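You operate a simulated robot arm through the tools that you are given. There is no shell and no other tool. Be economical: measure what you need, move in short steps, check, and stop when the job is done.

The job below is to be done with a simulated robot arm. You get a single attempt, and the scene is never put back.

## Task
Clear the winder: reels to the rack, draw bar back, counter to nought.
Fine: leave both clamps open.

It is judged by the outcome, as a careful person would: the job done as asked, and still so three seconds after it is handed in. It fails if anything else is knocked over, pushed out of place, dropped, spilled or broken.

## Robot
A 6-joint arm with a three-finger gripper, fixed in place. Base frame: the origin is at the foot of the arm, x ahead of it, y to its left, z up. Units: cm, rad, N and s.
Its first joint turns from -2.897 to 2.897 rad. Payload 4.89 kg.
Tool frame: the origin (TCP) lies between the finger pads and is the grasp point; the fingertips stand 3 cm ahead of it; z points along the fingers, y is the line along which they close. Largest opening 16.4 cm; the body of the gripper starts 12.5 cm behind the TCP.
Orientation is that of the tool frame in the base frame, as a unit quaternion [w, x, y, z]. With the fingers straight down and closing along the base's y, the tool's x points along the base's -x, its y along +y and its z along -z.

## Interface
- The arm moves only by the tool move_arm. Its argument "series" is a list that holds one entry, the list of rows, each a list of 7 numbers: the turn, a rotation vector about the tool's x, y, z in degrees, then the shift along the tool's x, y, z in cm, then the closure in counts, from 0 (fully open) to 255 (shut). In form: [[[ax, ay, az, x, y, z, claw], ...]]. A call has 1 to 12 rows; each row shifts and turns the commanded pose from where the row before left it, along the tool's axes as they then stand. Each row takes 0.2 s and may step no farther than 5 cm and 0.15 rad from the row before; otherwise, or with a gripper value out of range, the whole call is refused. Where a pose cannot be reached the arm comes as near as it can. A force on the tool above 90 N (or 10 N above the force at the start of the call, whichever is more), or a blocked arm, ends the call early, and 0.2 s more pass. The fingers move at their own pace (about 10.8 cm/s each) and stop on an object; they squeeze with about 36 N. The grip force told is the motor's: it shows also when the fingers shut on nothing. Time passes only in rows, and 0.2 s behind the last, so rows that do not move let the fingers close. The reply holds the time, the measured pose of the TCP, the force on the tool along the base axes, the opening and the grip force, in the units named above and with some noise, with the torque about the TCP (base axes, N m) and any sound that the robot's microphone picked up.
- Cameras (640 x 400 px; columns grow to the right, rows downward): "scene" is fixed at [4.87, 65.06, 141.21]; the picture's right is [-0.18, -0.98, 0.00], its down [-0.66, 0.12, -0.75] and it looks along [0.73, -0.14, -0.67] (base axes); focal length 265 px, centre (320, 200). "wrist" rides on the gripper at [7.6, -0.2, -15.2] in the tool frame; the picture's right is [0.02, 1.00, 0.00], its down [-0.88, 0.02, -0.47] and it looks along [-0.47, 0.01, 0.88] (tool axes); focal length 247 px, centre (320, 200). There is no depth. A picture from a camera that has moved, and an enlarged one, comes with that camera's place and axes in the base frame and with its lens.
- camera(camera): a new picture of that camera. It takes no simulated time.
- raise_lower(by): slides the trunk up (or, below 0, down) by that many cm; the arm rides with it, the base frame stays. It gives what a move gives, with no picture.
- inspect(camera, box): a new picture of the part [left, top, right, bottom] of that camera's present view, enlarged. It takes no simulated time.
- sign_off(): hands the job in; it is judged then, once.

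Work in short steps. Places have to be worked out from the pictures, the camera data and where the tool is seen: move nearer, look again, correct. Check each grasp and each placing, and mend what went wrong. You have 120 turns and 84 pictures in all, those below and enlarged ones among them. Open the gripper and draw the arm clear of the work before you hand the job in, unless the task says otherwise; then end with one line.

The tools are called by a JSON object that holds its "name" and its "arguments". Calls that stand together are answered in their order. move_arm: Moves the arm, as the interface text tells. Its arguments: {"type":"object","properties":{"series":{"type":"array"}},"required":["series"]} The other tools are called the same way: raise_lower (by) slides the trunk up or down; camera (camera) takes a picture; inspect (camera, box) takes an enlarged picture of a part of a camera's view; sign_off () hands the job in.

At the start:

```text
clock: 0.0
ee_pos: [68.07, 15.12, 117.72]
tool_rot: [-0.001, -0.001, 1.0, 0.0]
ft_force: [0.5, 0.4, 0.9]
ft_torque: [-0.02, 0.0, 0.01]
gripper_width: 16.38
grip_force: 0.1
trunk travel left (down, up): [-15.0, 24.0]
```

scene: 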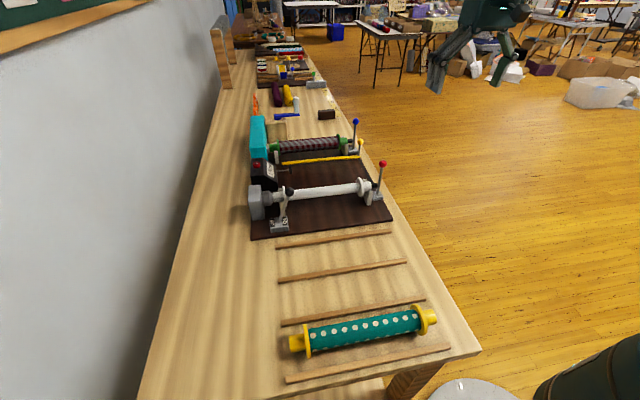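
wrist: 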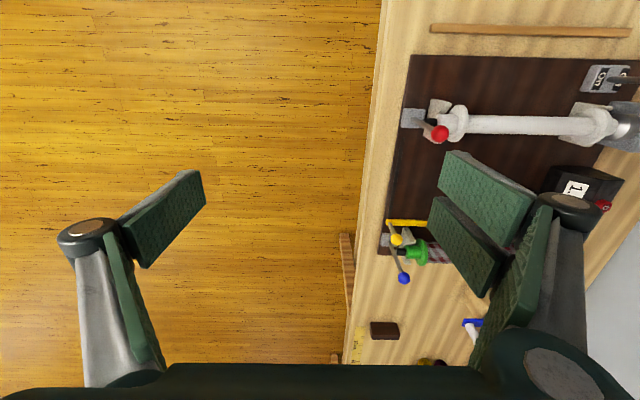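

I'll start by enlarging the winder in the scene view to identify the parts.

{"name": "inspect", "arguments": {"camera": "scene", "box": [220, 90, 420, 250]}}

{"name": "inspect", "arguments": {"camera": "scene", "box": [230, 220, 480, 400]}}

{"name": "inspect", "arguments": {"camera": "scene", "box": [200, 20, 360, 130]}}

```text
2.50 times, centred on (320, 170) of scene
camera zoom: at [4.87, 65.06, 141.21], right [-0.18, -0.98, 0.0], down [-0.66, 0.12, -0.75], along [0.73, -0.14, -0.67], focal length 662 px, centre (320, 275)
```

zoom: 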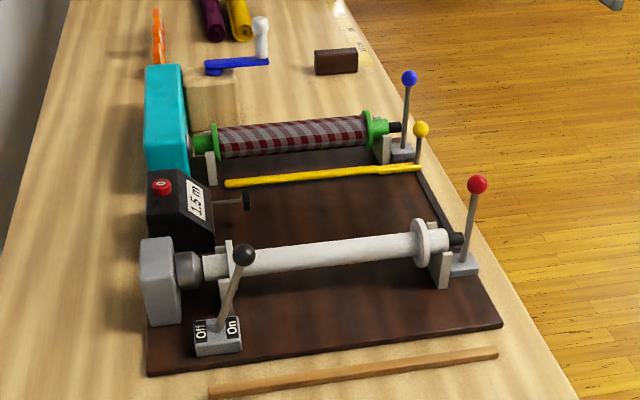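

```text
2.22 times, centred on (355, 310) of scene
camera zoom: at [4.87, 65.06, 141.21], right [-0.18, -0.98, 0.0], down [-0.66, 0.12, -0.75], along [0.73, -0.14, -0.67], focal length 588 px, centre (242, -44)
```

zoom: 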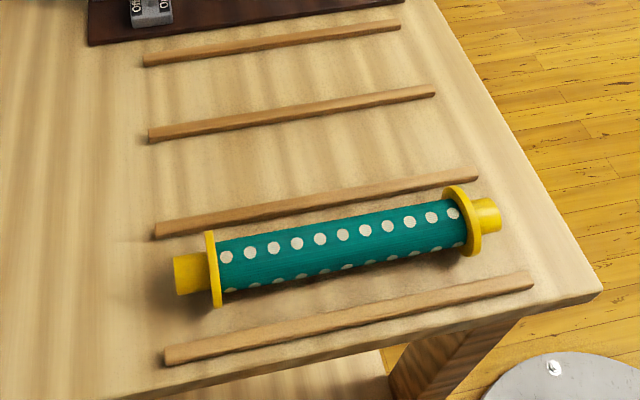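

```text
3.64 times, centred on (280, 75) of scene
camera zoom: at [4.87, 65.06, 141.21], right [-0.18, -0.98, 0.0], down [-0.66, 0.12, -0.75], along [0.73, -0.14, -0.67], focal length 962 px, centre (466, 654)
```

zoom: 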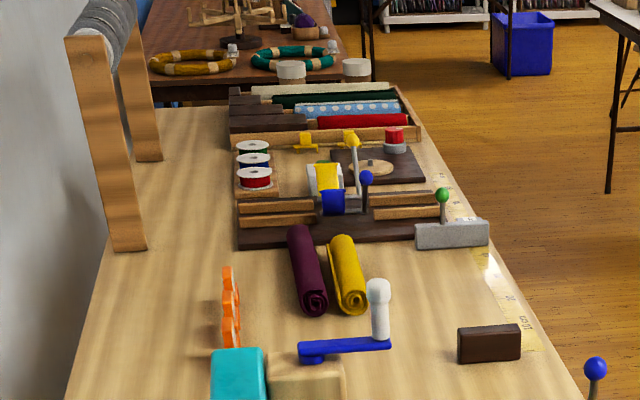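

The winder has two reels: white on the near spindle, and tartan with green flanges on the far one. Red and blue levers look like the clamps, and there's a yellow bar with a yellow knob, a counter with a red button, and an On/Off switch. I'll move the wrist camera over the winder for a closer look.

{"name": "move_arm", "arguments": {"series": [[[0, 0, 0, 2.6, 3.7, 0, 0], [0, 0, 0, 2.6, 3.7, 0, 0], [0, 0, 0, 2.6, 3.7, 0, 0], [0, 0, 0, 2.6, 3.7, 0, 0], [0, 0, 0, 2.6, 3.7, 0, 0], [0, 0, 0, 2.6, 3.7, 0, 0], [0, 0, 0, 2.6, 3.7, 0, 0], [0, 0, 0, 2.6, 3.7, 0, 0]]]}}

{"name": "camera", "arguments": {"camera": "wrist"}}

```text
clock: 1.8
ee_pos: [47.03, 44.77, 117.61]
tool_rot: [0.0, -0.001, 1.0, 0.0]
ft_force: [0.3, -1.0, 0.6]
ft_torque: [0.2, 0.16, 0.0]
gripper_width: 16.39
grip_force: 0.0
trunk travel left (down, up): [-15.0, 24.0]
```

```text
78 pictures are left
camera wrist: at [39.42, 44.53, 132.9], right [-0.02, 1.0, 0.0], down [0.88, 0.02, 0.47], along [0.47, 0.01, -0.88], focal length 247 px, centre (320, 200)
```

wrist: 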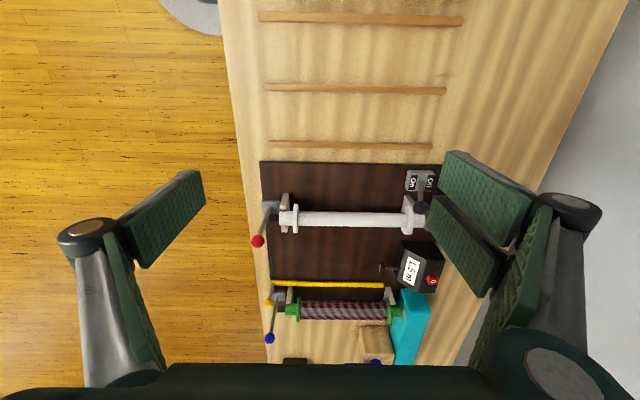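

Good overview from here; I'll enlarge the middle to read the clamps and lever states.

{"name": "inspect", "arguments": {"camera": "wrist", "box": [240, 150, 450, 260]}}

{"name": "inspect", "arguments": {"camera": "wrist", "box": [240, 240, 450, 365]}}

```text
3.05 times, centred on (345, 205) of wrist
camera zoom: at [39.42, 44.53, 132.9], right [-0.02, 1.0, 0.0], down [0.88, 0.02, 0.47], along [0.47, 0.01, -0.88], focal length 753 px, centre (244, 185)
```

zoom: 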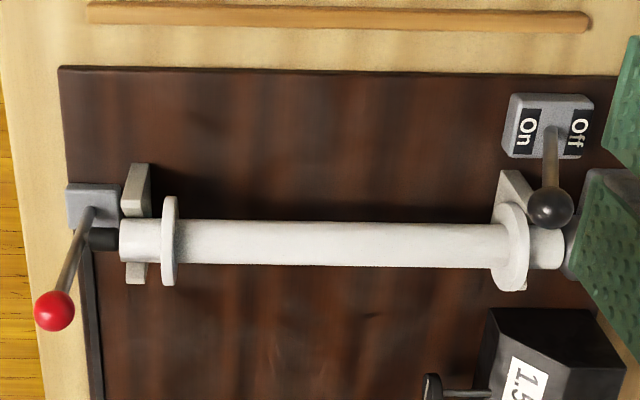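

```text
3.05 times, centred on (345, 302) of wrist
camera zoom: at [39.42, 44.53, 132.9], right [-0.02, 1.0, 0.0], down [0.88, 0.02, 0.47], along [0.47, 0.01, -0.88], focal length 753 px, centre (244, -112)
```

zoom: 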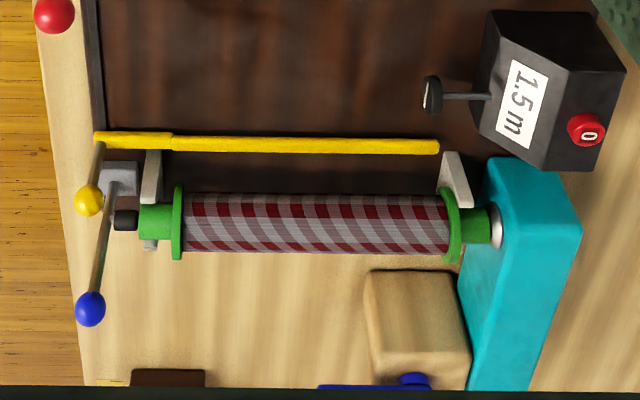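

The switch lever appears to lean toward "On", and the clamp levers stand upright. I'll go lower over the near-right end to see the clamps, rail and spindle supports.

{"name": "move_arm", "arguments": {"series": [[[0, 0, 0, -2.5, -2.2, 3, 0], [0, 0, 0, -2.5, -2.2, 3, 0], [0, 0, 0, -2.5, -2.2, 3, 0], [0, 0, 0, -2.5, -2.2, 3, 0]]]}}

{"name": "inspect", "arguments": {"camera": "wrist", "box": [200, 100, 440, 360]}}

{"name": "inspect", "arguments": {"camera": "scene", "box": [240, 110, 400, 240]}}

```text
clock: 2.8
ee_pos: [57.05, 36.07, 105.79]
tool_rot: [0.0, 0.0, 1.0, 0.0]
ft_force: [-1.1, 0.7, 0.2]
ft_torque: [-0.02, -0.17, 0.01]
gripper_width: 16.38
grip_force: 0.0
trunk travel left (down, up): [-15.0, 24.0]
```

```text
1.54 times, centred on (320, 230) of wrist
camera zoom: at [49.21, 35.73, 121.07], right [-0.02, 1.0, 0.0], down [0.88, 0.02, 0.47], along [0.47, 0.01, -0.88], focal length 380 px, centre (320, 154)
```

zoom: 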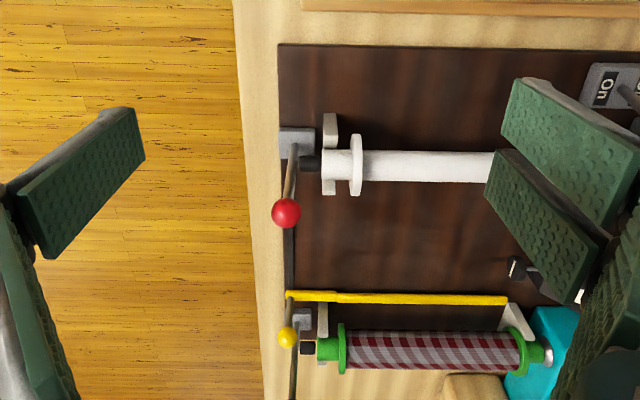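

```text
3.08 times, centred on (320, 175) of scene
camera zoom: at [4.87, 65.06, 141.21], right [-0.18, -0.98, 0.0], down [-0.66, 0.12, -0.75], along [0.73, -0.14, -0.67], focal length 814 px, centre (320, 277)
```

zoom: 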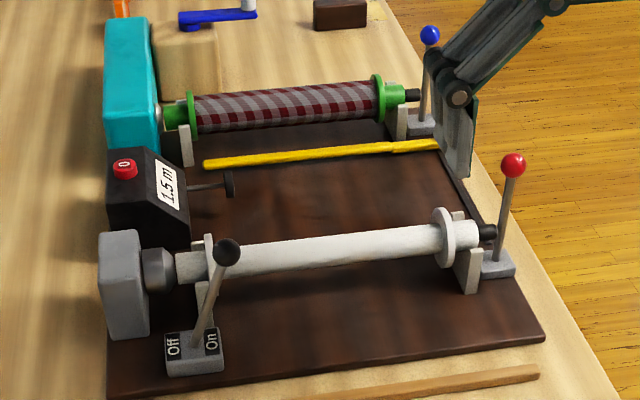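

The tartan pattern looks different from the first picture, which suggests the reel may be turning. I'll wait briefly and re-check the reel and sound.

{"name": "move_arm", "arguments": {"series": [[[0, 0, 0, 0, 0, 0, 0], [0, 0, 0, 0, 0, 0, 0]]]}}

{"name": "inspect", "arguments": {"camera": "scene", "box": [240, 110, 400, 240]}}

{"name": "inspect", "arguments": {"camera": "wrist", "box": [280, 150, 400, 350]}}

```text
clock: 3.4
ee_pos: [56.89, 35.97, 105.79]
tool_rot: [0.001, 0.0, 1.0, 0.0]
ft_force: [0.2, -0.4, 0.1]
ft_torque: [0.03, 0.0, 0.01]
gripper_width: 16.38
grip_force: 0.0
trunk travel left (down, up): [-15.0, 24.0]
```

```text
3.08 times, centred on (320, 175) of scene
camera zoom: at [4.87, 65.06, 141.21], right [-0.18, -0.98, 0.0], down [-0.66, 0.12, -0.75], along [0.73, -0.14, -0.67], focal length 814 px, centre (320, 277)
```

zoom: 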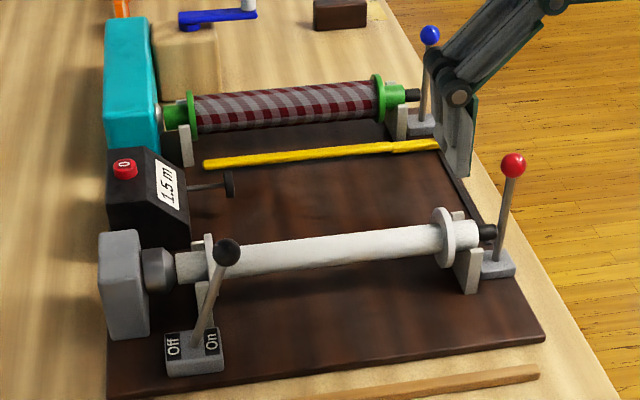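

```text
2.00 times, centred on (340, 250) of wrist
camera zoom: at [49.28, 35.71, 121.09], right [-0.02, 1.0, 0.0], down [0.88, 0.02, 0.47], along [0.47, 0.01, -0.88], focal length 494 px, centre (280, 100)
```

zoom: 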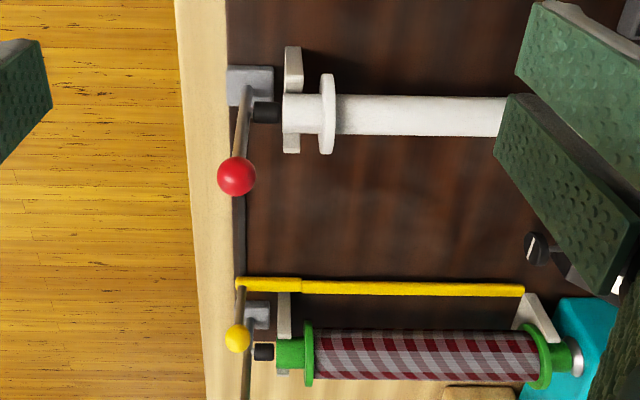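

Nothing turns and no sound. I'll enlarge strongly on each clamp to see whether the pins engage the reels.

{"name": "inspect", "arguments": {"camera": "wrist", "box": [245, 170, 325, 220]}}

{"name": "inspect", "arguments": {"camera": "wrist", "box": [245, 280, 325, 350]}}

{"name": "inspect", "arguments": {"camera": "scene", "box": [245, 165, 305, 240]}}

```text
8.00 times, centred on (285, 195) of wrist
camera zoom: at [49.28, 35.71, 121.09], right [-0.02, 1.0, 0.0], down [0.88, 0.02, 0.47], along [0.47, 0.01, -0.88], focal length 1976 px, centre (600, 240)
```

zoom: 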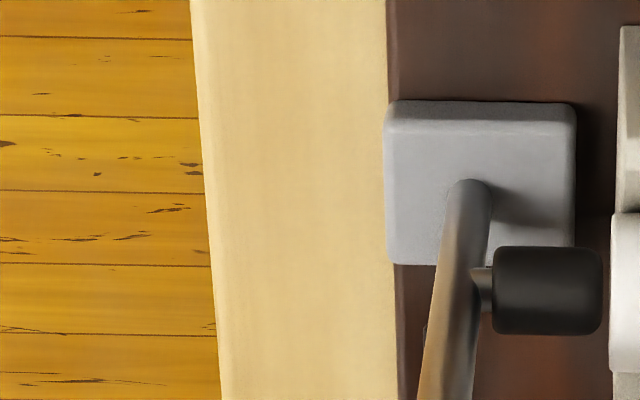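

```text
5.71 times, centred on (285, 315) of wrist
camera zoom: at [49.28, 35.71, 121.09], right [-0.02, 1.0, 0.0], down [0.88, 0.02, 0.47], along [0.47, 0.01, -0.88], focal length 1411 px, centre (520, -457)
```

zoom: 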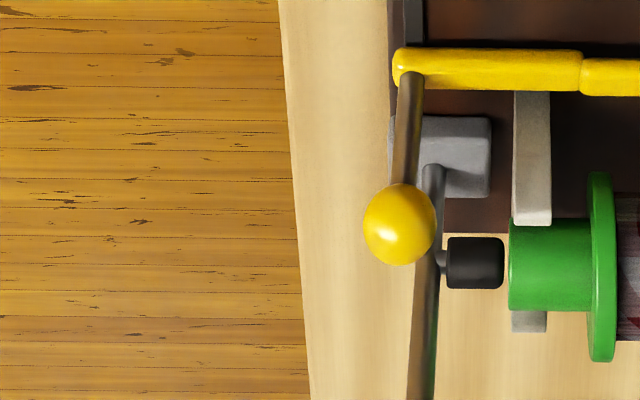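

```text
5.33 times, centred on (275, 202) of scene
camera zoom: at [4.87, 65.06, 141.21], right [-0.18, -0.98, 0.0], down [-0.66, 0.12, -0.75], along [0.73, -0.14, -0.67], focal length 1411 px, centre (560, 187)
```

zoom: 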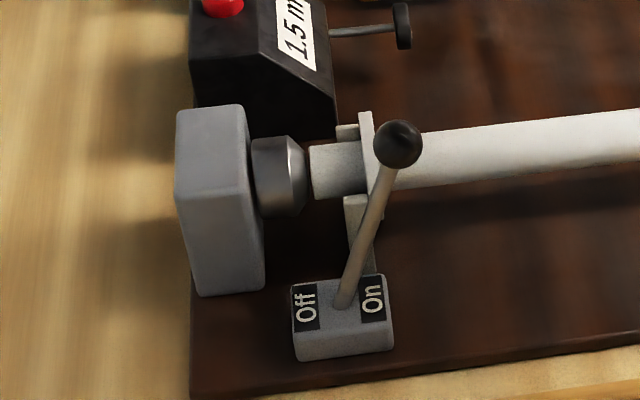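

The lever carries a rubber pad almost touching each reel end: tilting outward (−y) should open the clamps. I'll close the fingers and place them on the inner side of the red knob (estimated at 67.8, 33.6, 96).

{"name": "move_arm", "arguments": {"series": [[[0, 0, 0, -2.8, 1.2, 0, 255], [0, 0, 0, -2.8, 1.2, 0, 255], [0, 0, 0, -2.8, 1.2, 0, 255], [0, 0, 0, -2.6, 1, 0, 255], [0, 0, 0, 0, 0, 3, 255], [0, 0, 0, 0, 0, 3, 255], [0, 0, 0, 0, 0, 2.6, 255]]]}}

{"name": "inspect", "arguments": {"camera": "scene", "box": [320, 140, 420, 220]}}

{"name": "camera", "arguments": {"camera": "wrist"}}

```text
clock: 5.0
ee_pos: [68.29, 40.6, 97.17]
tool_rot: [0.0, 0.0, 1.0, 0.0]
ft_force: [0.4, -1.0, 0.3]
ft_torque: [0.07, -0.07, -0.02]
gripper_width: 0.01
grip_force: 35.6
trunk travel left (down, up): [-15.0, 24.0]
```

```text
5.00 times, centred on (370, 180) of scene
camera zoom: at [4.87, 65.06, 141.21], right [-0.18, -0.98, 0.0], down [-0.66, 0.12, -0.75], along [0.73, -0.14, -0.67], focal length 1323 px, centre (70, 300)
```

zoom: 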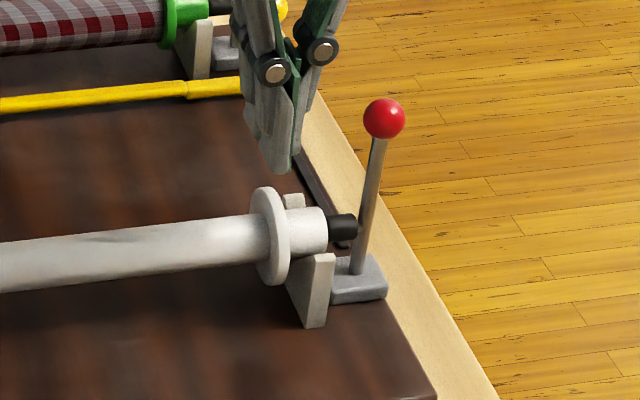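

```text
67 pictures are left
camera wrist: at [60.57, 40.35, 112.38], right [-0.02, 1.0, 0.0], down [0.88, 0.02, 0.47], along [0.47, 0.01, -0.88], focal length 247 px, centre (320, 200)
```

wrist: 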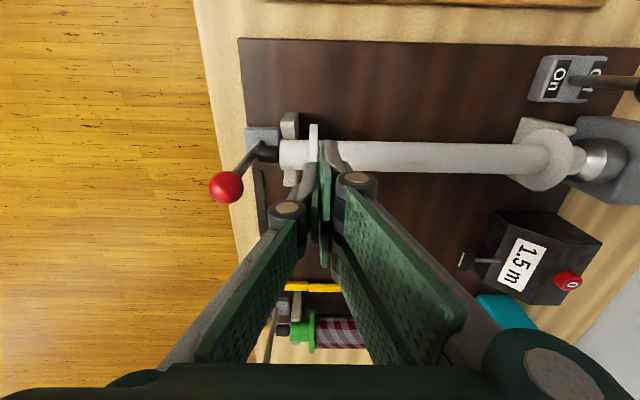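

The fingertips sit inboard of the knob (knob about 68.5, 33.5, 95.7). I'll push gently in −y and read the force.

{"name": "move_arm", "arguments": {"series": [[[0, 0, 0, 0, -2, 0, 255], [0, 0, 0, 0, -2, 0, 255], [0, 0, 0, 0, -1, 0, 255], [0, 0, 0, 0, -1, 0, 255], [0, 0, 0, 0, -1, 0, 255], [0, 0, 0, 0, -1, 0, 255]]]}}

{"name": "inspect", "arguments": {"camera": "scene", "box": [320, 140, 420, 220]}}

```text
clock: 6.4
ee_pos: [68.23, 32.66, 96.99]
tool_rot: [0.0, 0.0, 1.0, 0.001]
ft_force: [0.6, 0.2, -0.7]
ft_torque: [-0.06, 0.02, -0.01]
gripper_width: 0.03
grip_force: 36.1
trunk travel left (down, up): [-15.0, 24.0]
```

```text
5.00 times, centred on (370, 180) of scene
camera zoom: at [4.87, 65.06, 141.21], right [-0.18, -0.98, 0.0], down [-0.66, 0.12, -0.75], along [0.73, -0.14, -0.67], focal length 1323 px, centre (70, 300)
```

zoom: 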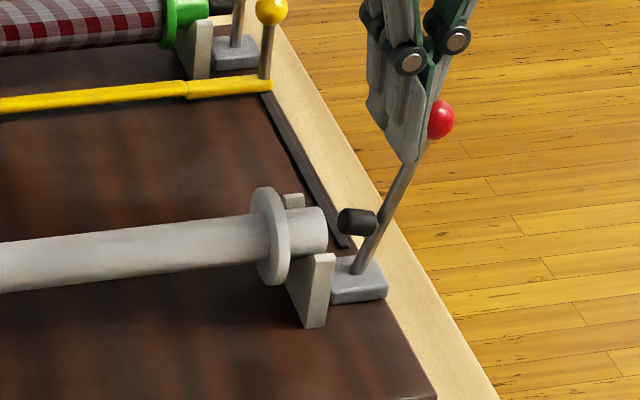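

The lever swings freely outward and the pad left the reel. I'll continue to find its open stop.

{"name": "move_arm", "arguments": {"series": [[[0, 0, 0, 0, -1, 0.3, 255], [0, 0, 0, 0, -1, 0.3, 255], [0, 0, 0, 0, -1, 0.4, 255], [0, 0, 0, 0, -1, 0.4, 255]]]}}

{"name": "inspect", "arguments": {"camera": "scene", "box": [320, 140, 420, 220]}}

```text
clock: 7.4
ee_pos: [68.28, 28.47, 95.52]
tool_rot: [0.0, 0.0, 1.0, 0.0]
ft_force: [-0.4, 0.0, -0.1]
ft_torque: [-0.02, -0.01, -0.01]
gripper_width: 0.02
grip_force: 35.9
trunk travel left (down, up): [-15.0, 24.0]
```

```text
5.00 times, centred on (370, 180) of scene
camera zoom: at [4.87, 65.06, 141.21], right [-0.18, -0.98, 0.0], down [-0.66, 0.12, -0.75], along [0.73, -0.14, -0.67], focal length 1323 px, centre (70, 300)
```

zoom: 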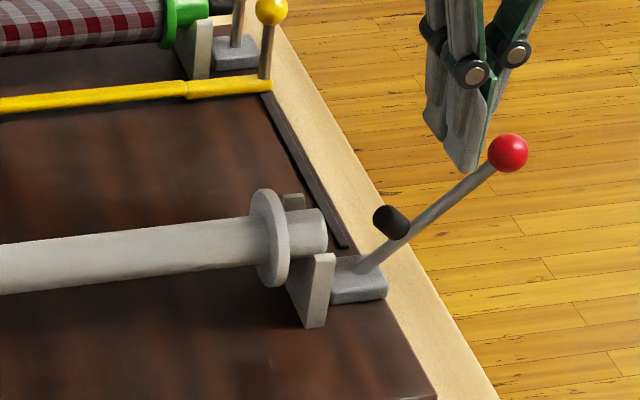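

The red clamp is open, with its lever about 45° outward. Next is the blue clamp at about (97, 33.6, 95.6), near the reach limit, so I'll rise, move inboard and tilt the tool outward.

{"name": "move_arm", "arguments": {"series": [[[0, 0, 0, 0, 0, -4, 255], [0, 0, 0, -2, 3.5, -3, 255], [0, 0, 0, -2, 3.5, -3, 255], [0, 0, 0, -2, 3.5, -2, 255], [0, -8.4, 0, 0, 0, 0, 255], [0, -8.4, 0, 0, 0, 0, 255], [0, -8.4, 0, 0, 0, 0, 255], [0, -8.4, 0, 0, 0, 0, 255], [0, 0, 0, -2.5, 0, 1.66, 255], [0, 0, 0, -2.5, 0, 1.66, 255], [0, 0, 0, -2.5, 0, 1.66, 255]]]}}

{"name": "inspect", "arguments": {"camera": "scene", "box": [320, 100, 420, 220]}}

```text
refused: row 2 steps farther than a row can; nothing moved
```

```text
3.33 times, centred on (370, 160) of scene
camera zoom: at [4.87, 65.06, 141.21], right [-0.18, -0.98, 0.0], down [-0.66, 0.12, -0.75], along [0.73, -0.14, -0.67], focal length 882 px, centre (153, 333)
```

zoom: 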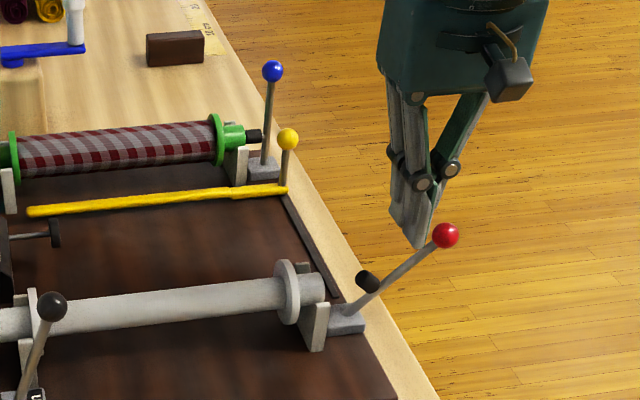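

One row was just over 5 cm; I'll resend with smaller steps.

{"name": "move_arm", "arguments": {"series": [[[0, 0, 0, 0, 0, -4, 255], [0, 0, 0, -2, 3.5, -2.5, 255], [0, 0, 0, -2, 3.5, -2.5, 255], [0, 0, 0, -2, 3.5, -2.5, 255], [0, -8.4, 0, 0, 0, 0, 255], [0, -8.4, 0, 0, 0, 0, 255], [0, -8.4, 0, 0, 0, 0, 255], [0, -8.4, 0, 0, 0, 0, 255], [0, 0, 0, -2.5, 0, 1.66, 255], [0, 0, 0, -2.5, 0, 1.66, 255], [0, 0, 0, -2.5, 0, 1.66, 255]]]}}

```text
clock: 9.8
ee_pos: [83.27, 39.06, 107.29]
tool_rot: [0.289, 0.0, 0.957, 0.0]
ft_force: [-0.6, 0.1, -0.4]
ft_torque: [0.04, -0.07, 0.02]
gripper_width: 0.01
grip_force: 35.9
trunk travel left (down, up): [-15.0, 24.0]
```

Now at (83.3, 39, 107). I'll move outward to x≈96.5, then look.

{"name": "move_arm", "arguments": {"series": [[[0, 0, 0, -3.67, 0, 2.43, 255], [0, 0, 0, -3.67, 0, 2.43, 255], [0, 0, 0, -3.67, 0, 2.43, 255], [0, 0, 0, 2.2, 0, 3.3, 255]]]}}

{"name": "inspect", "arguments": {"camera": "scene", "box": [300, 90, 400, 170]}}

{"name": "camera", "arguments": {"camera": "wrist"}}

```text
clock: 10.8
ee_pos: [96.45, 39.03, 102.9]
tool_rot: [0.29, 0.0, 0.957, 0.001]
ft_force: [0.2, -1.4, 0.4]
ft_torque: [0.07, -0.03, 0.07]
gripper_width: 0.0
grip_force: 35.6
trunk travel left (down, up): [-15.0, 24.0]
```

```text
5.00 times, centred on (350, 130) of scene
camera zoom: at [4.87, 65.06, 141.21], right [-0.18, -0.98, 0.0], down [-0.66, 0.12, -0.75], along [0.73, -0.14, -0.67], focal length 1323 px, centre (170, 550)
```

zoom: 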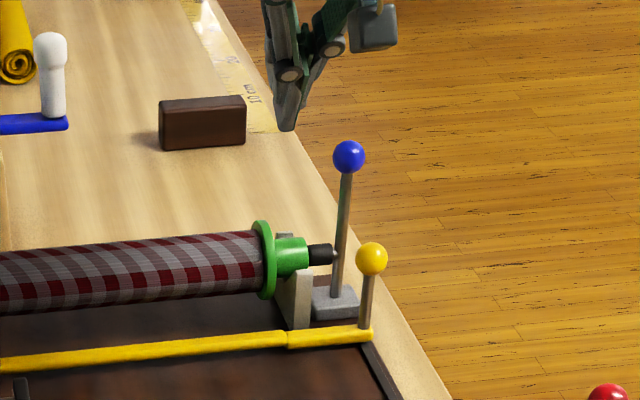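

```text
62 pictures are left
camera wrist: at [81.67, 38.8, 111.52], right [-0.02, 1.0, -0.01], down [0.47, 0.02, 0.88], along [0.88, 0.01, -0.47], focal length 247 px, centre (320, 200)
```

wrist: 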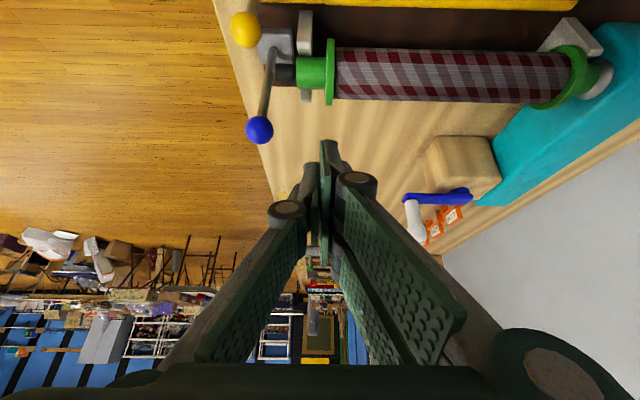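

Reach holds with the tilt. Blue knob is near (98, 33.4, 95.4); I'll lower beside it and push −y.

{"name": "move_arm", "arguments": {"series": [[[0, 0, 0, 1.35, 0, 2.95, 255], [0, 0, 0, 1.35, 0, 2.95, 255], [0, 0, 0, 0, -2, 0, 255], [0, 0, 0, 0, -2, 0, 255], [0, 0, 0, 0, -1.5, 0, 255], [0, 0, 0, 0, -1.5, 0, 255], [0, 0, 0, 0.1, -1, 0.2, 255]]]}}

{"name": "inspect", "arguments": {"camera": "scene", "box": [300, 90, 400, 170]}}

```text
clock: 12.4
ee_pos: [97.5, 31.0, 96.43]
tool_rot: [0.289, 0.0, 0.957, 0.0]
ft_force: [-0.6, 0.7, -0.2]
ft_torque: [-0.04, 0.03, 0.0]
gripper_width: 0.0
grip_force: 36.4
trunk travel left (down, up): [-15.0, 24.0]
```

```text
5.00 times, centred on (350, 130) of scene
camera zoom: at [4.87, 65.06, 141.21], right [-0.18, -0.98, 0.0], down [-0.66, 0.12, -0.75], along [0.73, -0.14, -0.67], focal length 1323 px, centre (170, 550)
```

zoom: 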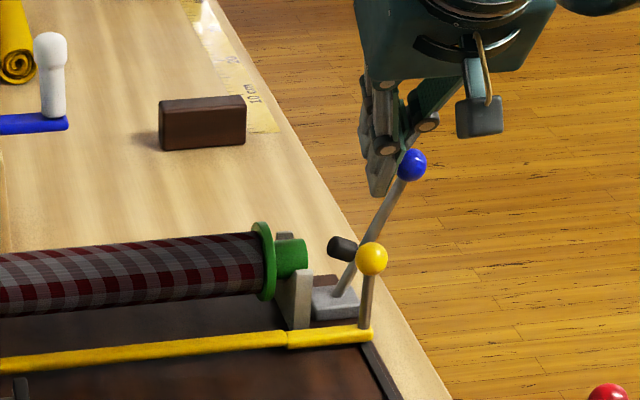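

The blue lever follows. I'll push on to its open stop.

{"name": "move_arm", "arguments": {"series": [[[0, 0, 0, 0.2, -1, 0.3, 255], [0, 0, 0, 0.2, -1, 0.3, 255], [0, 0, 0, 0.2, -1, 0.3, 255], [0, 0, 0, 0.2, -0.8, 0.3, 255]]]}}

{"name": "inspect", "arguments": {"camera": "scene", "box": [300, 90, 400, 170]}}

```text
clock: 13.4
ee_pos: [97.48, 27.18, 95.09]
tool_rot: [0.289, 0.0, 0.957, 0.0]
ft_force: [-0.2, 0.1, -0.9]
ft_torque: [-0.03, -0.02, -0.06]
gripper_width: 0.02
grip_force: 36.2
trunk travel left (down, up): [-15.0, 24.0]
```

```text
5.00 times, centred on (350, 130) of scene
camera zoom: at [4.87, 65.06, 141.21], right [-0.18, -0.98, 0.0], down [-0.66, 0.12, -0.75], along [0.73, -0.14, -0.67], focal length 1323 px, centre (170, 550)
```

zoom: 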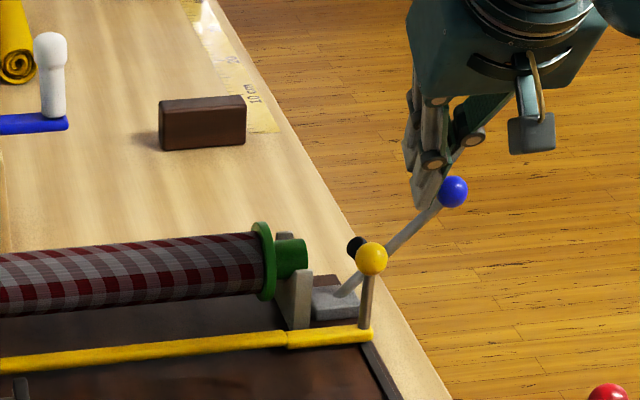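

I'll nudge the blue lever a bit more to be sure it reaches the stop, like the red one.

{"name": "move_arm", "arguments": {"series": [[[0, 0, 0, 0.25, -0.8, 0.35, 255], [0, 0, 0, 0.25, -0.8, 0.35, 255]]]}}

{"name": "inspect", "arguments": {"camera": "scene", "box": [300, 90, 400, 170]}}

```text
clock: 14.0
ee_pos: [97.32, 26.07, 94.39]
tool_rot: [0.29, 0.0, 0.957, 0.001]
ft_force: [-1.0, 29.9, 22.1]
ft_torque: [0.48, -0.23, 0.35]
gripper_width: 0.0
grip_force: 35.9
trunk travel left (down, up): [-15.0, 24.0]
```

```text
5.00 times, centred on (350, 130) of scene
camera zoom: at [4.87, 65.06, 141.21], right [-0.18, -0.98, 0.0], down [-0.66, 0.12, -0.75], along [0.73, -0.14, -0.67], focal length 1323 px, centre (170, 550)
```

zoom: 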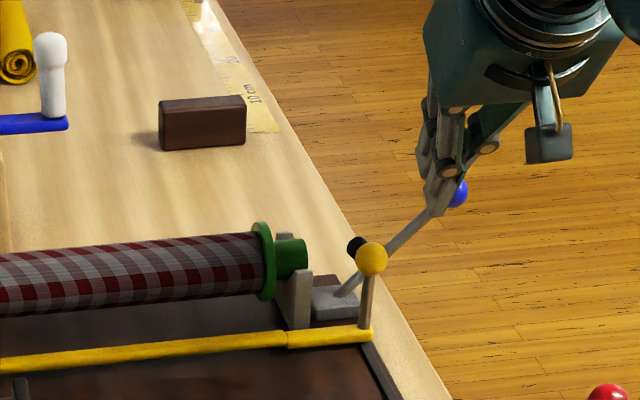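

Blue is at its stop (30 N), in the same position as red: both clamps open. Next the draw bar: knob at about (93.5, 32.1, 88.5). I'll back off and line up above it with fingers 4 cm open.

{"name": "move_arm", "arguments": {"series": [[[0, 0, 0, 0, 1, 0, 255], [0, 0, 0, 1.55, 1.7, -3.27, 255], [0, 0, 0, 1.55, 1.7, -3.27, 193], [0, 0, 0, 1.55, 1.7, -3.27, 193], [0, 0, 0, -1.0, 0, 3, 193], [0, 0, 0, -0.7, 0, 3, 193]]]}}

{"name": "inspect", "arguments": {"camera": "scene", "box": [300, 90, 400, 170]}}

{"name": "camera", "arguments": {"camera": "wrist"}}

```text
clock: 15.4
ee_pos: [92.76, 31.58, 95.88]
tool_rot: [0.29, 0.0, 0.957, 0.0]
ft_force: [-1.9, -0.7, 1.9]
ft_torque: [0.1, -0.17, 0.06]
gripper_width: 4.0
grip_force: 0.1
trunk travel left (down, up): [-15.0, 24.0]
```

```text
5.00 times, centred on (350, 130) of scene
camera zoom: at [4.87, 65.06, 141.21], right [-0.18, -0.98, 0.0], down [-0.66, 0.12, -0.75], along [0.73, -0.14, -0.67], focal length 1323 px, centre (170, 550)
```

zoom: 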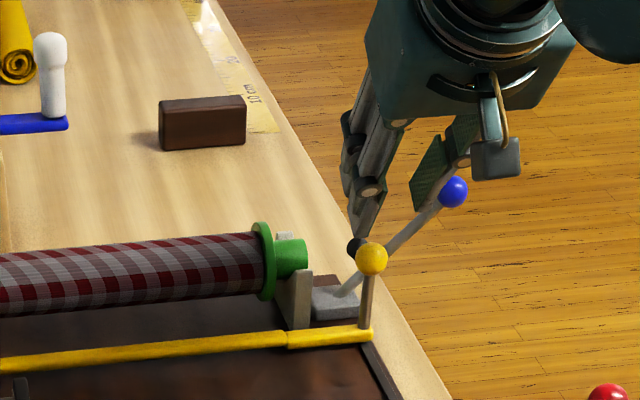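

```text
57 pictures are left
camera wrist: at [77.96, 31.33, 104.4], right [-0.02, 1.0, -0.01], down [0.47, 0.02, 0.88], along [0.88, 0.01, -0.47], focal length 247 px, centre (320, 200)
```

wrist: 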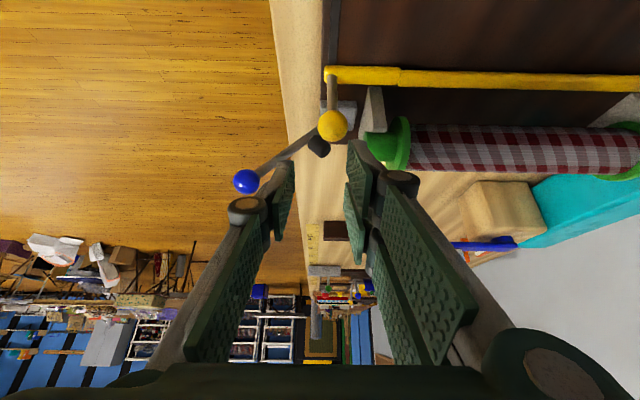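

Alignment is good: knob about (93.5, 32.3, 88.8). I'll descend and grip the knob.

{"name": "move_arm", "arguments": {"series": [[[0, 0, 0, 1.65, 0.35, 2.45, 193], [0, 0, 0, 1.61, 0.35, 2.45, 193], [0, 0, 0, 0, 0, 0, 255], [0, 0, 0, 0, 0, 0, 255]]]}}

{"name": "inspect", "arguments": {"camera": "scene", "box": [300, 90, 400, 170]}}

```text
clock: 16.4
ee_pos: [92.94, 32.6, 89.88]
tool_rot: [0.288, 0.0, 0.957, 0.0]
ft_force: [-0.5, 14.6, -4.4]
ft_torque: [0.19, -0.06, 0.08]
gripper_width: 2.42
grip_force: 45.4
trunk travel left (down, up): [-15.0, 24.0]
```

```text
5.00 times, centred on (350, 130) of scene
camera zoom: at [4.87, 65.06, 141.21], right [-0.18, -0.98, 0.0], down [-0.66, 0.12, -0.75], along [0.73, -0.14, -0.67], focal length 1323 px, centre (170, 550)
```

zoom: 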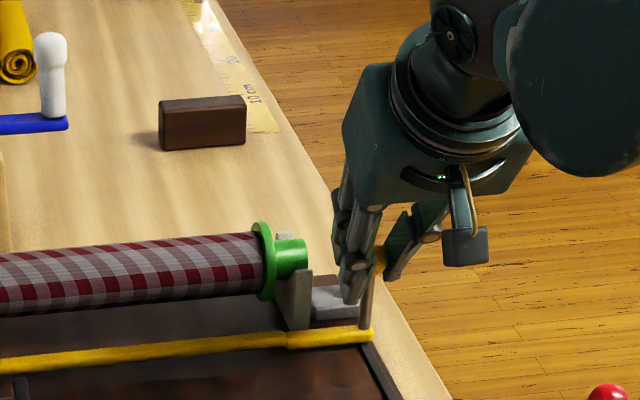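

Knob gripped (2.42 cm). I'll relieve the side load and draw the bar toward −x in small steps, watching force.

{"name": "move_arm", "arguments": {"series": [[[0, 0, 0, 0, -0.4, 0, 255], [0, 0, 0, 0.833, 0, -0.553, 255], [0, 0, 0, 0.833, 0, -0.553, 255], [0, 0, 0, 0.833, 0, -0.553, 255], [0, 0, 0, 0.833, 0, -0.553, 255]]]}}

{"name": "inspect", "arguments": {"camera": "scene", "box": [240, 110, 400, 240]}}

```text
clock: 17.6
ee_pos: [88.92, 32.51, 89.99]
tool_rot: [0.289, -0.001, 0.957, 0.001]
ft_force: [1.1, 82.9, 15.3]
ft_torque: [1.13, -0.34, 0.3]
gripper_width: 2.4
grip_force: 44.9
trunk travel left (down, up): [-15.0, 24.0]
```

```text
3.08 times, centred on (320, 175) of scene
camera zoom: at [4.87, 65.06, 141.21], right [-0.18, -0.98, 0.0], down [-0.66, 0.12, -0.75], along [0.73, -0.14, -0.67], focal length 814 px, centre (320, 277)
```

zoom: 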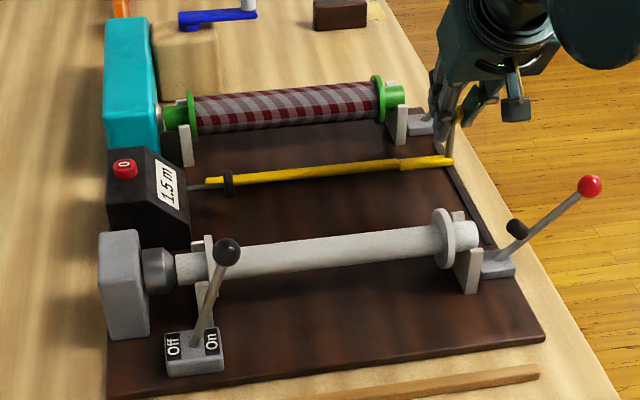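

The bar slides freely in x, but my y correction went the wrong way (83 N). I'll shift back +0.5 in y and continue.

{"name": "move_arm", "arguments": {"series": [[[0, 0, 0, 0, 0.45, 0, 255], [0, 0, 0, 0.833, 0, -0.553, 255], [0, 0, 0, 0.833, 0, -0.553, 255], [0, 0, 0, 0.833, 0, -0.553, 255]]]}}

```text
clock: 18.6
ee_pos: [85.94, 32.55, 89.86]
tool_rot: [0.289, 0.0, 0.957, -0.001]
ft_force: [0.0, 36.7, 12.2]
ft_torque: [0.33, 0.02, 0.14]
gripper_width: 2.37
grip_force: 44.7
trunk travel left (down, up): [-15.0, 24.0]
```

Still some side load; trimming y a little more and continuing, with a look at the bar under the counter wheel.

{"name": "move_arm", "arguments": {"series": [[[0, 0, 0, 0, 0.3, 0, 255], [0, 0, 0, 0.833, 0, -0.553, 255], [0, 0, 0, 0.833, 0, -0.553, 255], [0, 0, 0, 0.833, 0, -0.553, 255], [0, 0, 0, 0.833, 0, -0.553, 255]]]}}

{"name": "inspect", "arguments": {"camera": "scene", "box": [240, 110, 400, 240]}}

```text
clock: 19.8
ee_pos: [82.07, 32.62, 89.98]
tool_rot: [0.289, 0.001, 0.957, 0.0]
ft_force: [-1.1, -30.9, -1.8]
ft_torque: [-0.39, -0.02, -0.14]
gripper_width: 2.37
grip_force: 45.1
trunk travel left (down, up): [-15.0, 24.0]
```

```text
3.08 times, centred on (320, 175) of scene
camera zoom: at [4.87, 65.06, 141.21], right [-0.18, -0.98, 0.0], down [-0.66, 0.12, -0.75], along [0.73, -0.14, -0.67], focal length 814 px, centre (320, 277)
```

zoom: 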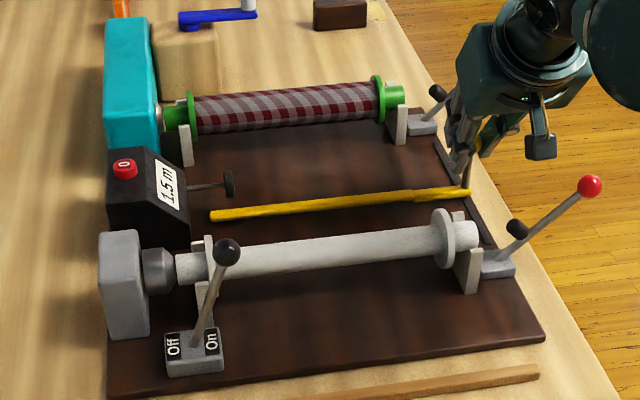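

The bar passed below the wheel. Continuing to the rail's near end, small y trim.

{"name": "move_arm", "arguments": {"series": [[[0, 0, 0, 0, -0.15, 0, 255], [0, 0, 0, 0.833, 0, -0.553, 255], [0, 0, 0, 0.833, 0, -0.553, 255], [0, 0, 0, 0.833, 0, -0.553, 255], [0, 0, 0, 0.833, 0, -0.553, 255]]]}}

{"name": "camera", "arguments": {"camera": "wrist"}}

{"name": "inspect", "arguments": {"camera": "scene", "box": [240, 110, 400, 240]}}

```text
clock: 21.0
ee_pos: [78.0, 32.6, 89.82]
tool_rot: [0.289, 0.0, 0.957, 0.0]
ft_force: [-0.7, -22.2, 14.2]
ft_torque: [-0.28, 0.1, -0.03]
gripper_width: 2.37
grip_force: 45.2
trunk travel left (down, up): [-15.0, 24.0]
```

```text
53 pictures are left
camera wrist: at [63.08, 32.31, 98.41], right [-0.02, 1.0, -0.01], down [0.47, 0.02, 0.88], along [0.88, 0.01, -0.47], focal length 247 px, centre (320, 200)
```

wrist: 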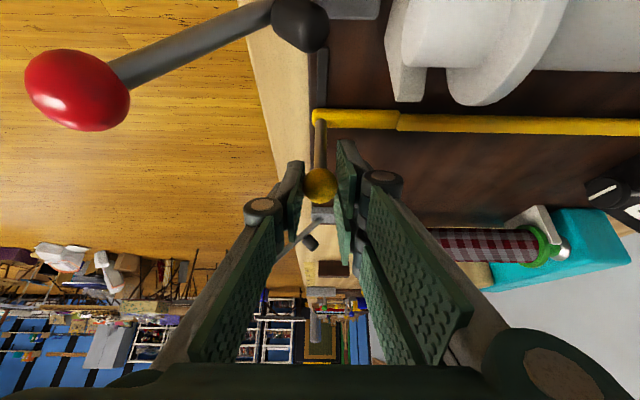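

```text
3.08 times, centred on (320, 175) of scene
camera zoom: at [4.87, 65.06, 141.21], right [-0.18, -0.98, 0.0], down [-0.66, 0.12, -0.75], along [0.73, -0.14, -0.67], focal length 814 px, centre (320, 277)
```

zoom: 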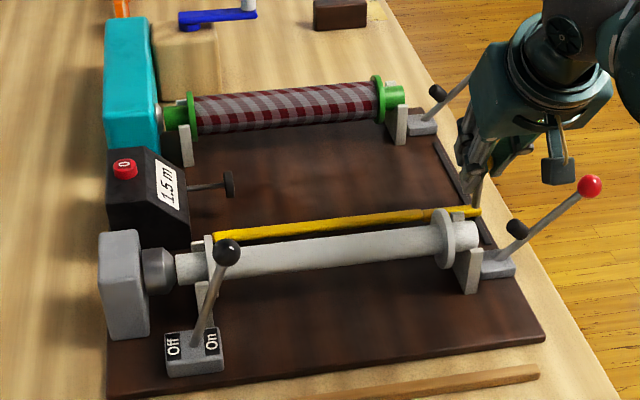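

The bar is nearing the white reel's cradle. Continuing in smaller steps to feel for the end stop.

{"name": "move_arm", "arguments": {"series": [[[0, 0, 0, 0, -0.12, -0.08, 255], [0, 0, 0, 0.833, 0, -0.553, 255], [0, 0, 0, 0.833, 0, -0.553, 255], [0, 0, 0, 0.4165, 0, -0.2765, 255]]]}}

{"name": "inspect", "arguments": {"camera": "scene", "box": [240, 110, 400, 240]}}

```text
clock: 22.0
ee_pos: [75.45, 32.59, 89.92]
tool_rot: [0.288, 0.0, 0.958, 0.001]
ft_force: [-0.9, -2.1, 2.9]
ft_torque: [0.12, 0.04, 0.01]
gripper_width: 2.43
grip_force: 45.2
trunk travel left (down, up): [-15.0, 24.0]
```

```text
3.08 times, centred on (320, 175) of scene
camera zoom: at [4.87, 65.06, 141.21], right [-0.18, -0.98, 0.0], down [-0.66, 0.12, -0.75], along [0.73, -0.14, -0.67], focal length 814 px, centre (320, 277)
```

zoom: 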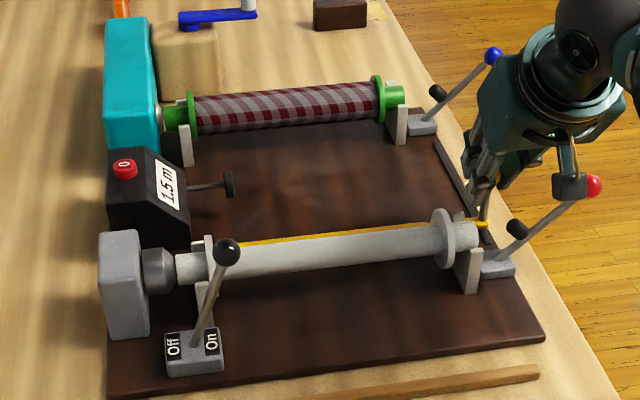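

Still free. Another 2 cm in half-cm steps.

{"name": "move_arm", "arguments": {"series": [[[0, 0, 0, 0.4165, 0, -0.2765, 255], [0, 0, 0, 0.4165, 0, -0.2765, 255], [0, 0, 0, 0.4165, 0, -0.2765, 255], [0, 0, 0, 0.4165, 0, -0.2765, 255]]]}}

{"name": "camera", "arguments": {"camera": "wrist"}}

```text
clock: 23.0
ee_pos: [73.8, 32.65, 89.9]
tool_rot: [0.29, 0.0, 0.957, -0.001]
ft_force: [41.3, 13.0, -6.2]
ft_torque: [0.12, -0.36, -0.03]
gripper_width: 2.43
grip_force: 45.1
trunk travel left (down, up): [-15.0, 24.0]
```

```text
50 pictures are left
camera wrist: at [58.97, 32.3, 98.44], right [-0.02, 1.0, -0.01], down [0.47, 0.02, 0.88], along [0.88, 0.01, -0.47], focal length 247 px, centre (320, 200)
```

wrist: 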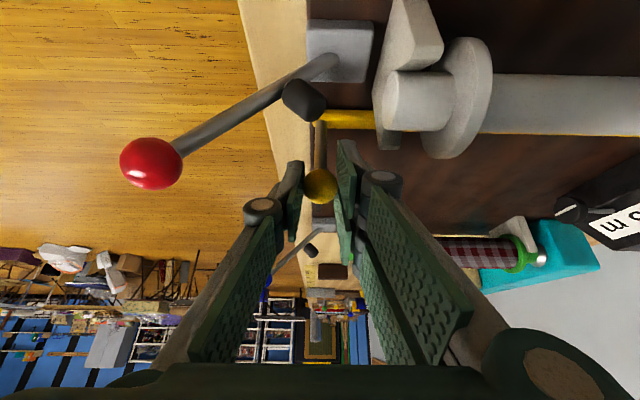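

End stop reached (41 N): bar fully drawn back. I'll ease off, release, and withdraw upward.

{"name": "move_arm", "arguments": {"series": [[[0, 0, 0, -0.25, -0.1, 0.17, 255], [0, 0, 0, 0, 0, 0, 190], [0, 0, 0, 0, 0, 0, 190], [0, 0, 0, -0.6, 0, -3.5, 190], [0, 0, 0, -1, 0, -4, 190], [0, 0, 0, -1, 0, -4, 190], [0, 0, 0, -1, 0, -4, 190]]]}}

{"name": "inspect", "arguments": {"camera": "scene", "box": [240, 110, 400, 240]}}

```text
clock: 24.6
ee_pos: [68.31, 32.27, 105.03]
tool_rot: [0.289, 0.0, 0.957, 0.0]
ft_force: [1.6, 0.9, -0.8]
ft_torque: [-0.09, 0.1, -0.05]
gripper_width: 4.17
grip_force: 0.1
trunk travel left (down, up): [-15.0, 24.0]
```

```text
3.08 times, centred on (320, 175) of scene
camera zoom: at [4.87, 65.06, 141.21], right [-0.18, -0.98, 0.0], down [-0.66, 0.12, -0.75], along [0.73, -0.14, -0.67], focal length 814 px, centre (320, 277)
```

zoom: 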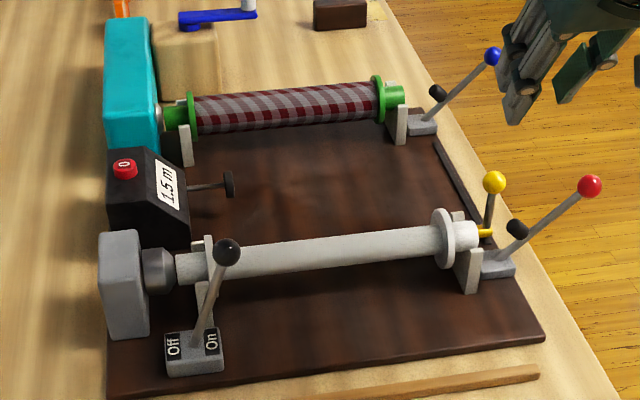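

Bar is home, clamps open. Now the white reel: level the tool and move above its middle (y≈52), then yaw so the fingers close along x.

{"name": "move_arm", "arguments": {"series": [[[0, 8.4, 0, 0, 0, 0, 190], [0, 8.4, 0, 0, 0, 0, 190], [0, 8.4, 0, 0, 0, 0, 190], [0, 8.4, 0, 0, 0, 0, 190], [0, 0, 0, 0, 4, 0, 190], [0, 0, 0, 0, 4, 0, 190], [0, 0, 0, 0, 4, 0, 190], [0, 0, 0, 0, 4, 0, 190], [0, 0, 0, 0, 3.7, 0, 140]]]}}

{"name": "move_arm", "arguments": {"series": [[[0, 0, -8.2, 0, 0, 0, 140], [0, 0, -8.2, 0, 0, 0, 140], [0, 0, -8.2, 0, 0, 0, 140], [0, 0, -8.2, 0, 0, 0, 140], [0, 0, -8.2, 0, 0, 0, 140], [0, 0, -8.2, 0, 0, 0, 140], [0, 0, -8.2, 0, 0, 0, 140], [0, 0, -8.2, 0, 0, 0, 140], [0, 0, -8.2, 0, 0, 0, 140], [0, 0, -8.2, 0, 0, 0, 140], [0, 0, -8, 0, 0, 0, 140]]]}}

{"name": "camera", "arguments": {"camera": "wrist"}}

```text
clock: 26.6
ee_pos: [68.27, 51.83, 104.87]
tool_rot: [0.0, 0.0, 1.0, 0.001]
ft_force: [0.0, -0.9, 0.5]
ft_torque: [0.16, -0.04, 0.0]
gripper_width: 7.39
grip_force: 0.1
trunk travel left (down, up): [-15.0, 24.0]
```

```text
clock: 29.0
ee_pos: [68.16, 52.15, 104.73]
tool_rot: [0.0, 0.708, -0.706, 0.0]
ft_force: [-0.1, -0.4, -0.2]
ft_torque: [0.01, -0.02, 0.0]
gripper_width: 7.42
grip_force: 0.2
trunk travel left (down, up): [-15.0, 24.0]
```

```text
48 pictures are left
camera wrist: at [68.25, 44.36, 120.18], right [-1.0, -0.02, 0.0], down [-0.02, 0.88, 0.47], along [-0.01, 0.47, -0.88], focal length 247 px, centre (320, 200)
```

wrist: 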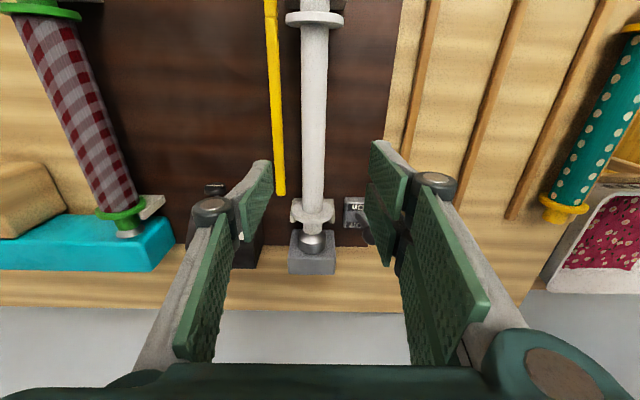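

Fingers straddle the white reel; its axis is at x≈68.8, middle y≈52. I'll centre, descend to z≈87.3 and check before closing.

{"name": "move_arm", "arguments": {"series": [[[0, 0, 0, 0, -0.6, 3, 160], [0, 0, 0, 0, 0, 4, 160], [0, 0, 0, 0, 0, 4, 160], [0, 0, 0, 0, 0, 3.5, 160], [0, 0, 0, 0, 0, 2.9, 160]]]}}

{"name": "camera", "arguments": {"camera": "wrist"}}

{"name": "inspect", "arguments": {"camera": "scene", "box": [240, 130, 400, 240]}}

```text
clock: 30.2
ee_pos: [68.83, 51.96, 87.39]
tool_rot: [0.0, 0.707, -0.707, 0.0]
ft_force: [-0.2, -0.2, 1.1]
ft_torque: [0.07, -0.1, 0.01]
gripper_width: 6.12
grip_force: 0.1
trunk travel left (down, up): [-15.0, 24.0]
```

```text
47 pictures are left
camera wrist: at [68.9, 44.28, 102.69], right [-1.0, -0.02, 0.0], down [-0.02, 0.88, 0.47], along [-0.01, 0.47, -0.88], focal length 247 px, centre (320, 200)
```

wrist: 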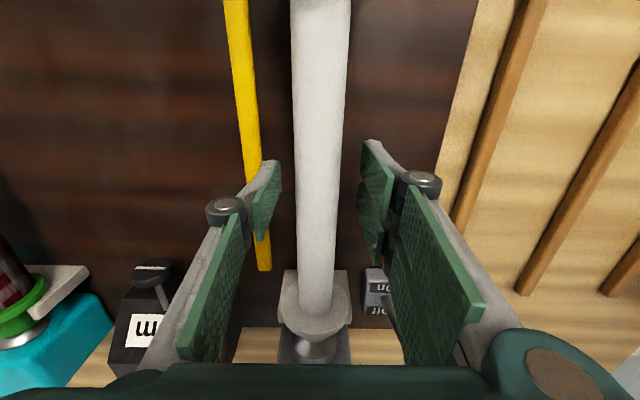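

```text
3.64 times, centred on (320, 185) of scene
camera zoom: at [4.87, 65.06, 141.21], right [-0.18, -0.98, 0.0], down [-0.66, 0.12, -0.75], along [0.73, -0.14, -0.67], focal length 962 px, centre (320, 254)
```

zoom: 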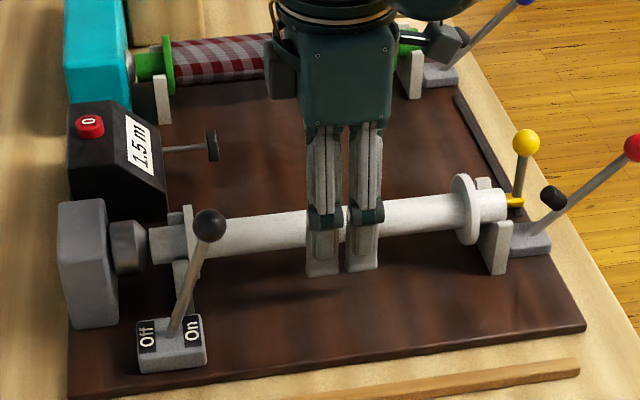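

Well centred. Close on the reel and let it grip.

{"name": "move_arm", "arguments": {"series": [[[0, 0, 0, 0, 0, 0, 255], [0, 0, 0, 0, 0, 0, 255], [0, 0, 0, 0, 0, 0, 255]]]}}

```text
clock: 31.0
ee_pos: [68.83, 52.03, 87.46]
tool_rot: [0.0, -0.706, 0.708, 0.001]
ft_force: [12.1, -0.3, 5.1]
ft_torque: [-0.04, -0.17, 0.05]
gripper_width: 3.01
grip_force: 35.6
trunk travel left (down, up): [-15.0, 24.0]
```

Gripped (3.0 cm). Lift gently 1.5 cm watching the force.

{"name": "move_arm", "arguments": {"series": [[[0, 0, 0, 0, -0.1, -0.3, 255], [0, 0, 0, 0, 0, -0.5, 255], [0, 0, 0, 0, 0, -0.7, 255]]]}}

{"name": "inspect", "arguments": {"camera": "scene", "box": [240, 130, 400, 240]}}

```text
clock: 31.8
ee_pos: [68.81, 52.17, 88.95]
tool_rot: [0.0, -0.707, 0.707, 0.0]
ft_force: [-0.8, 0.2, -1.9]
ft_torque: [-0.02, 0.05, 0.0]
gripper_width: 3.02
grip_force: 36.3
trunk travel left (down, up): [-15.0, 24.0]
```

```text
3.64 times, centred on (320, 185) of scene
camera zoom: at [4.87, 65.06, 141.21], right [-0.18, -0.98, 0.0], down [-0.66, 0.12, -0.75], along [0.73, -0.14, -0.67], focal length 962 px, centre (320, 254)
```

zoom: 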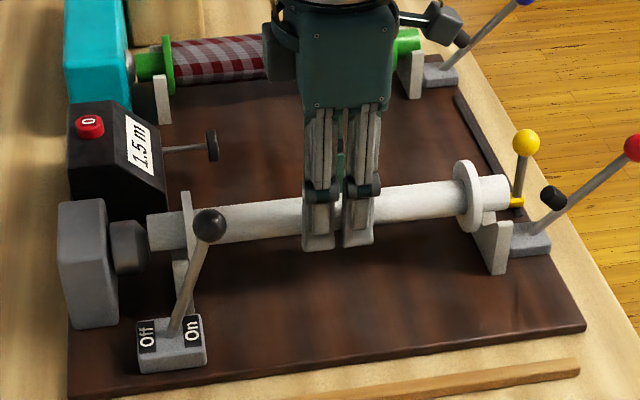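

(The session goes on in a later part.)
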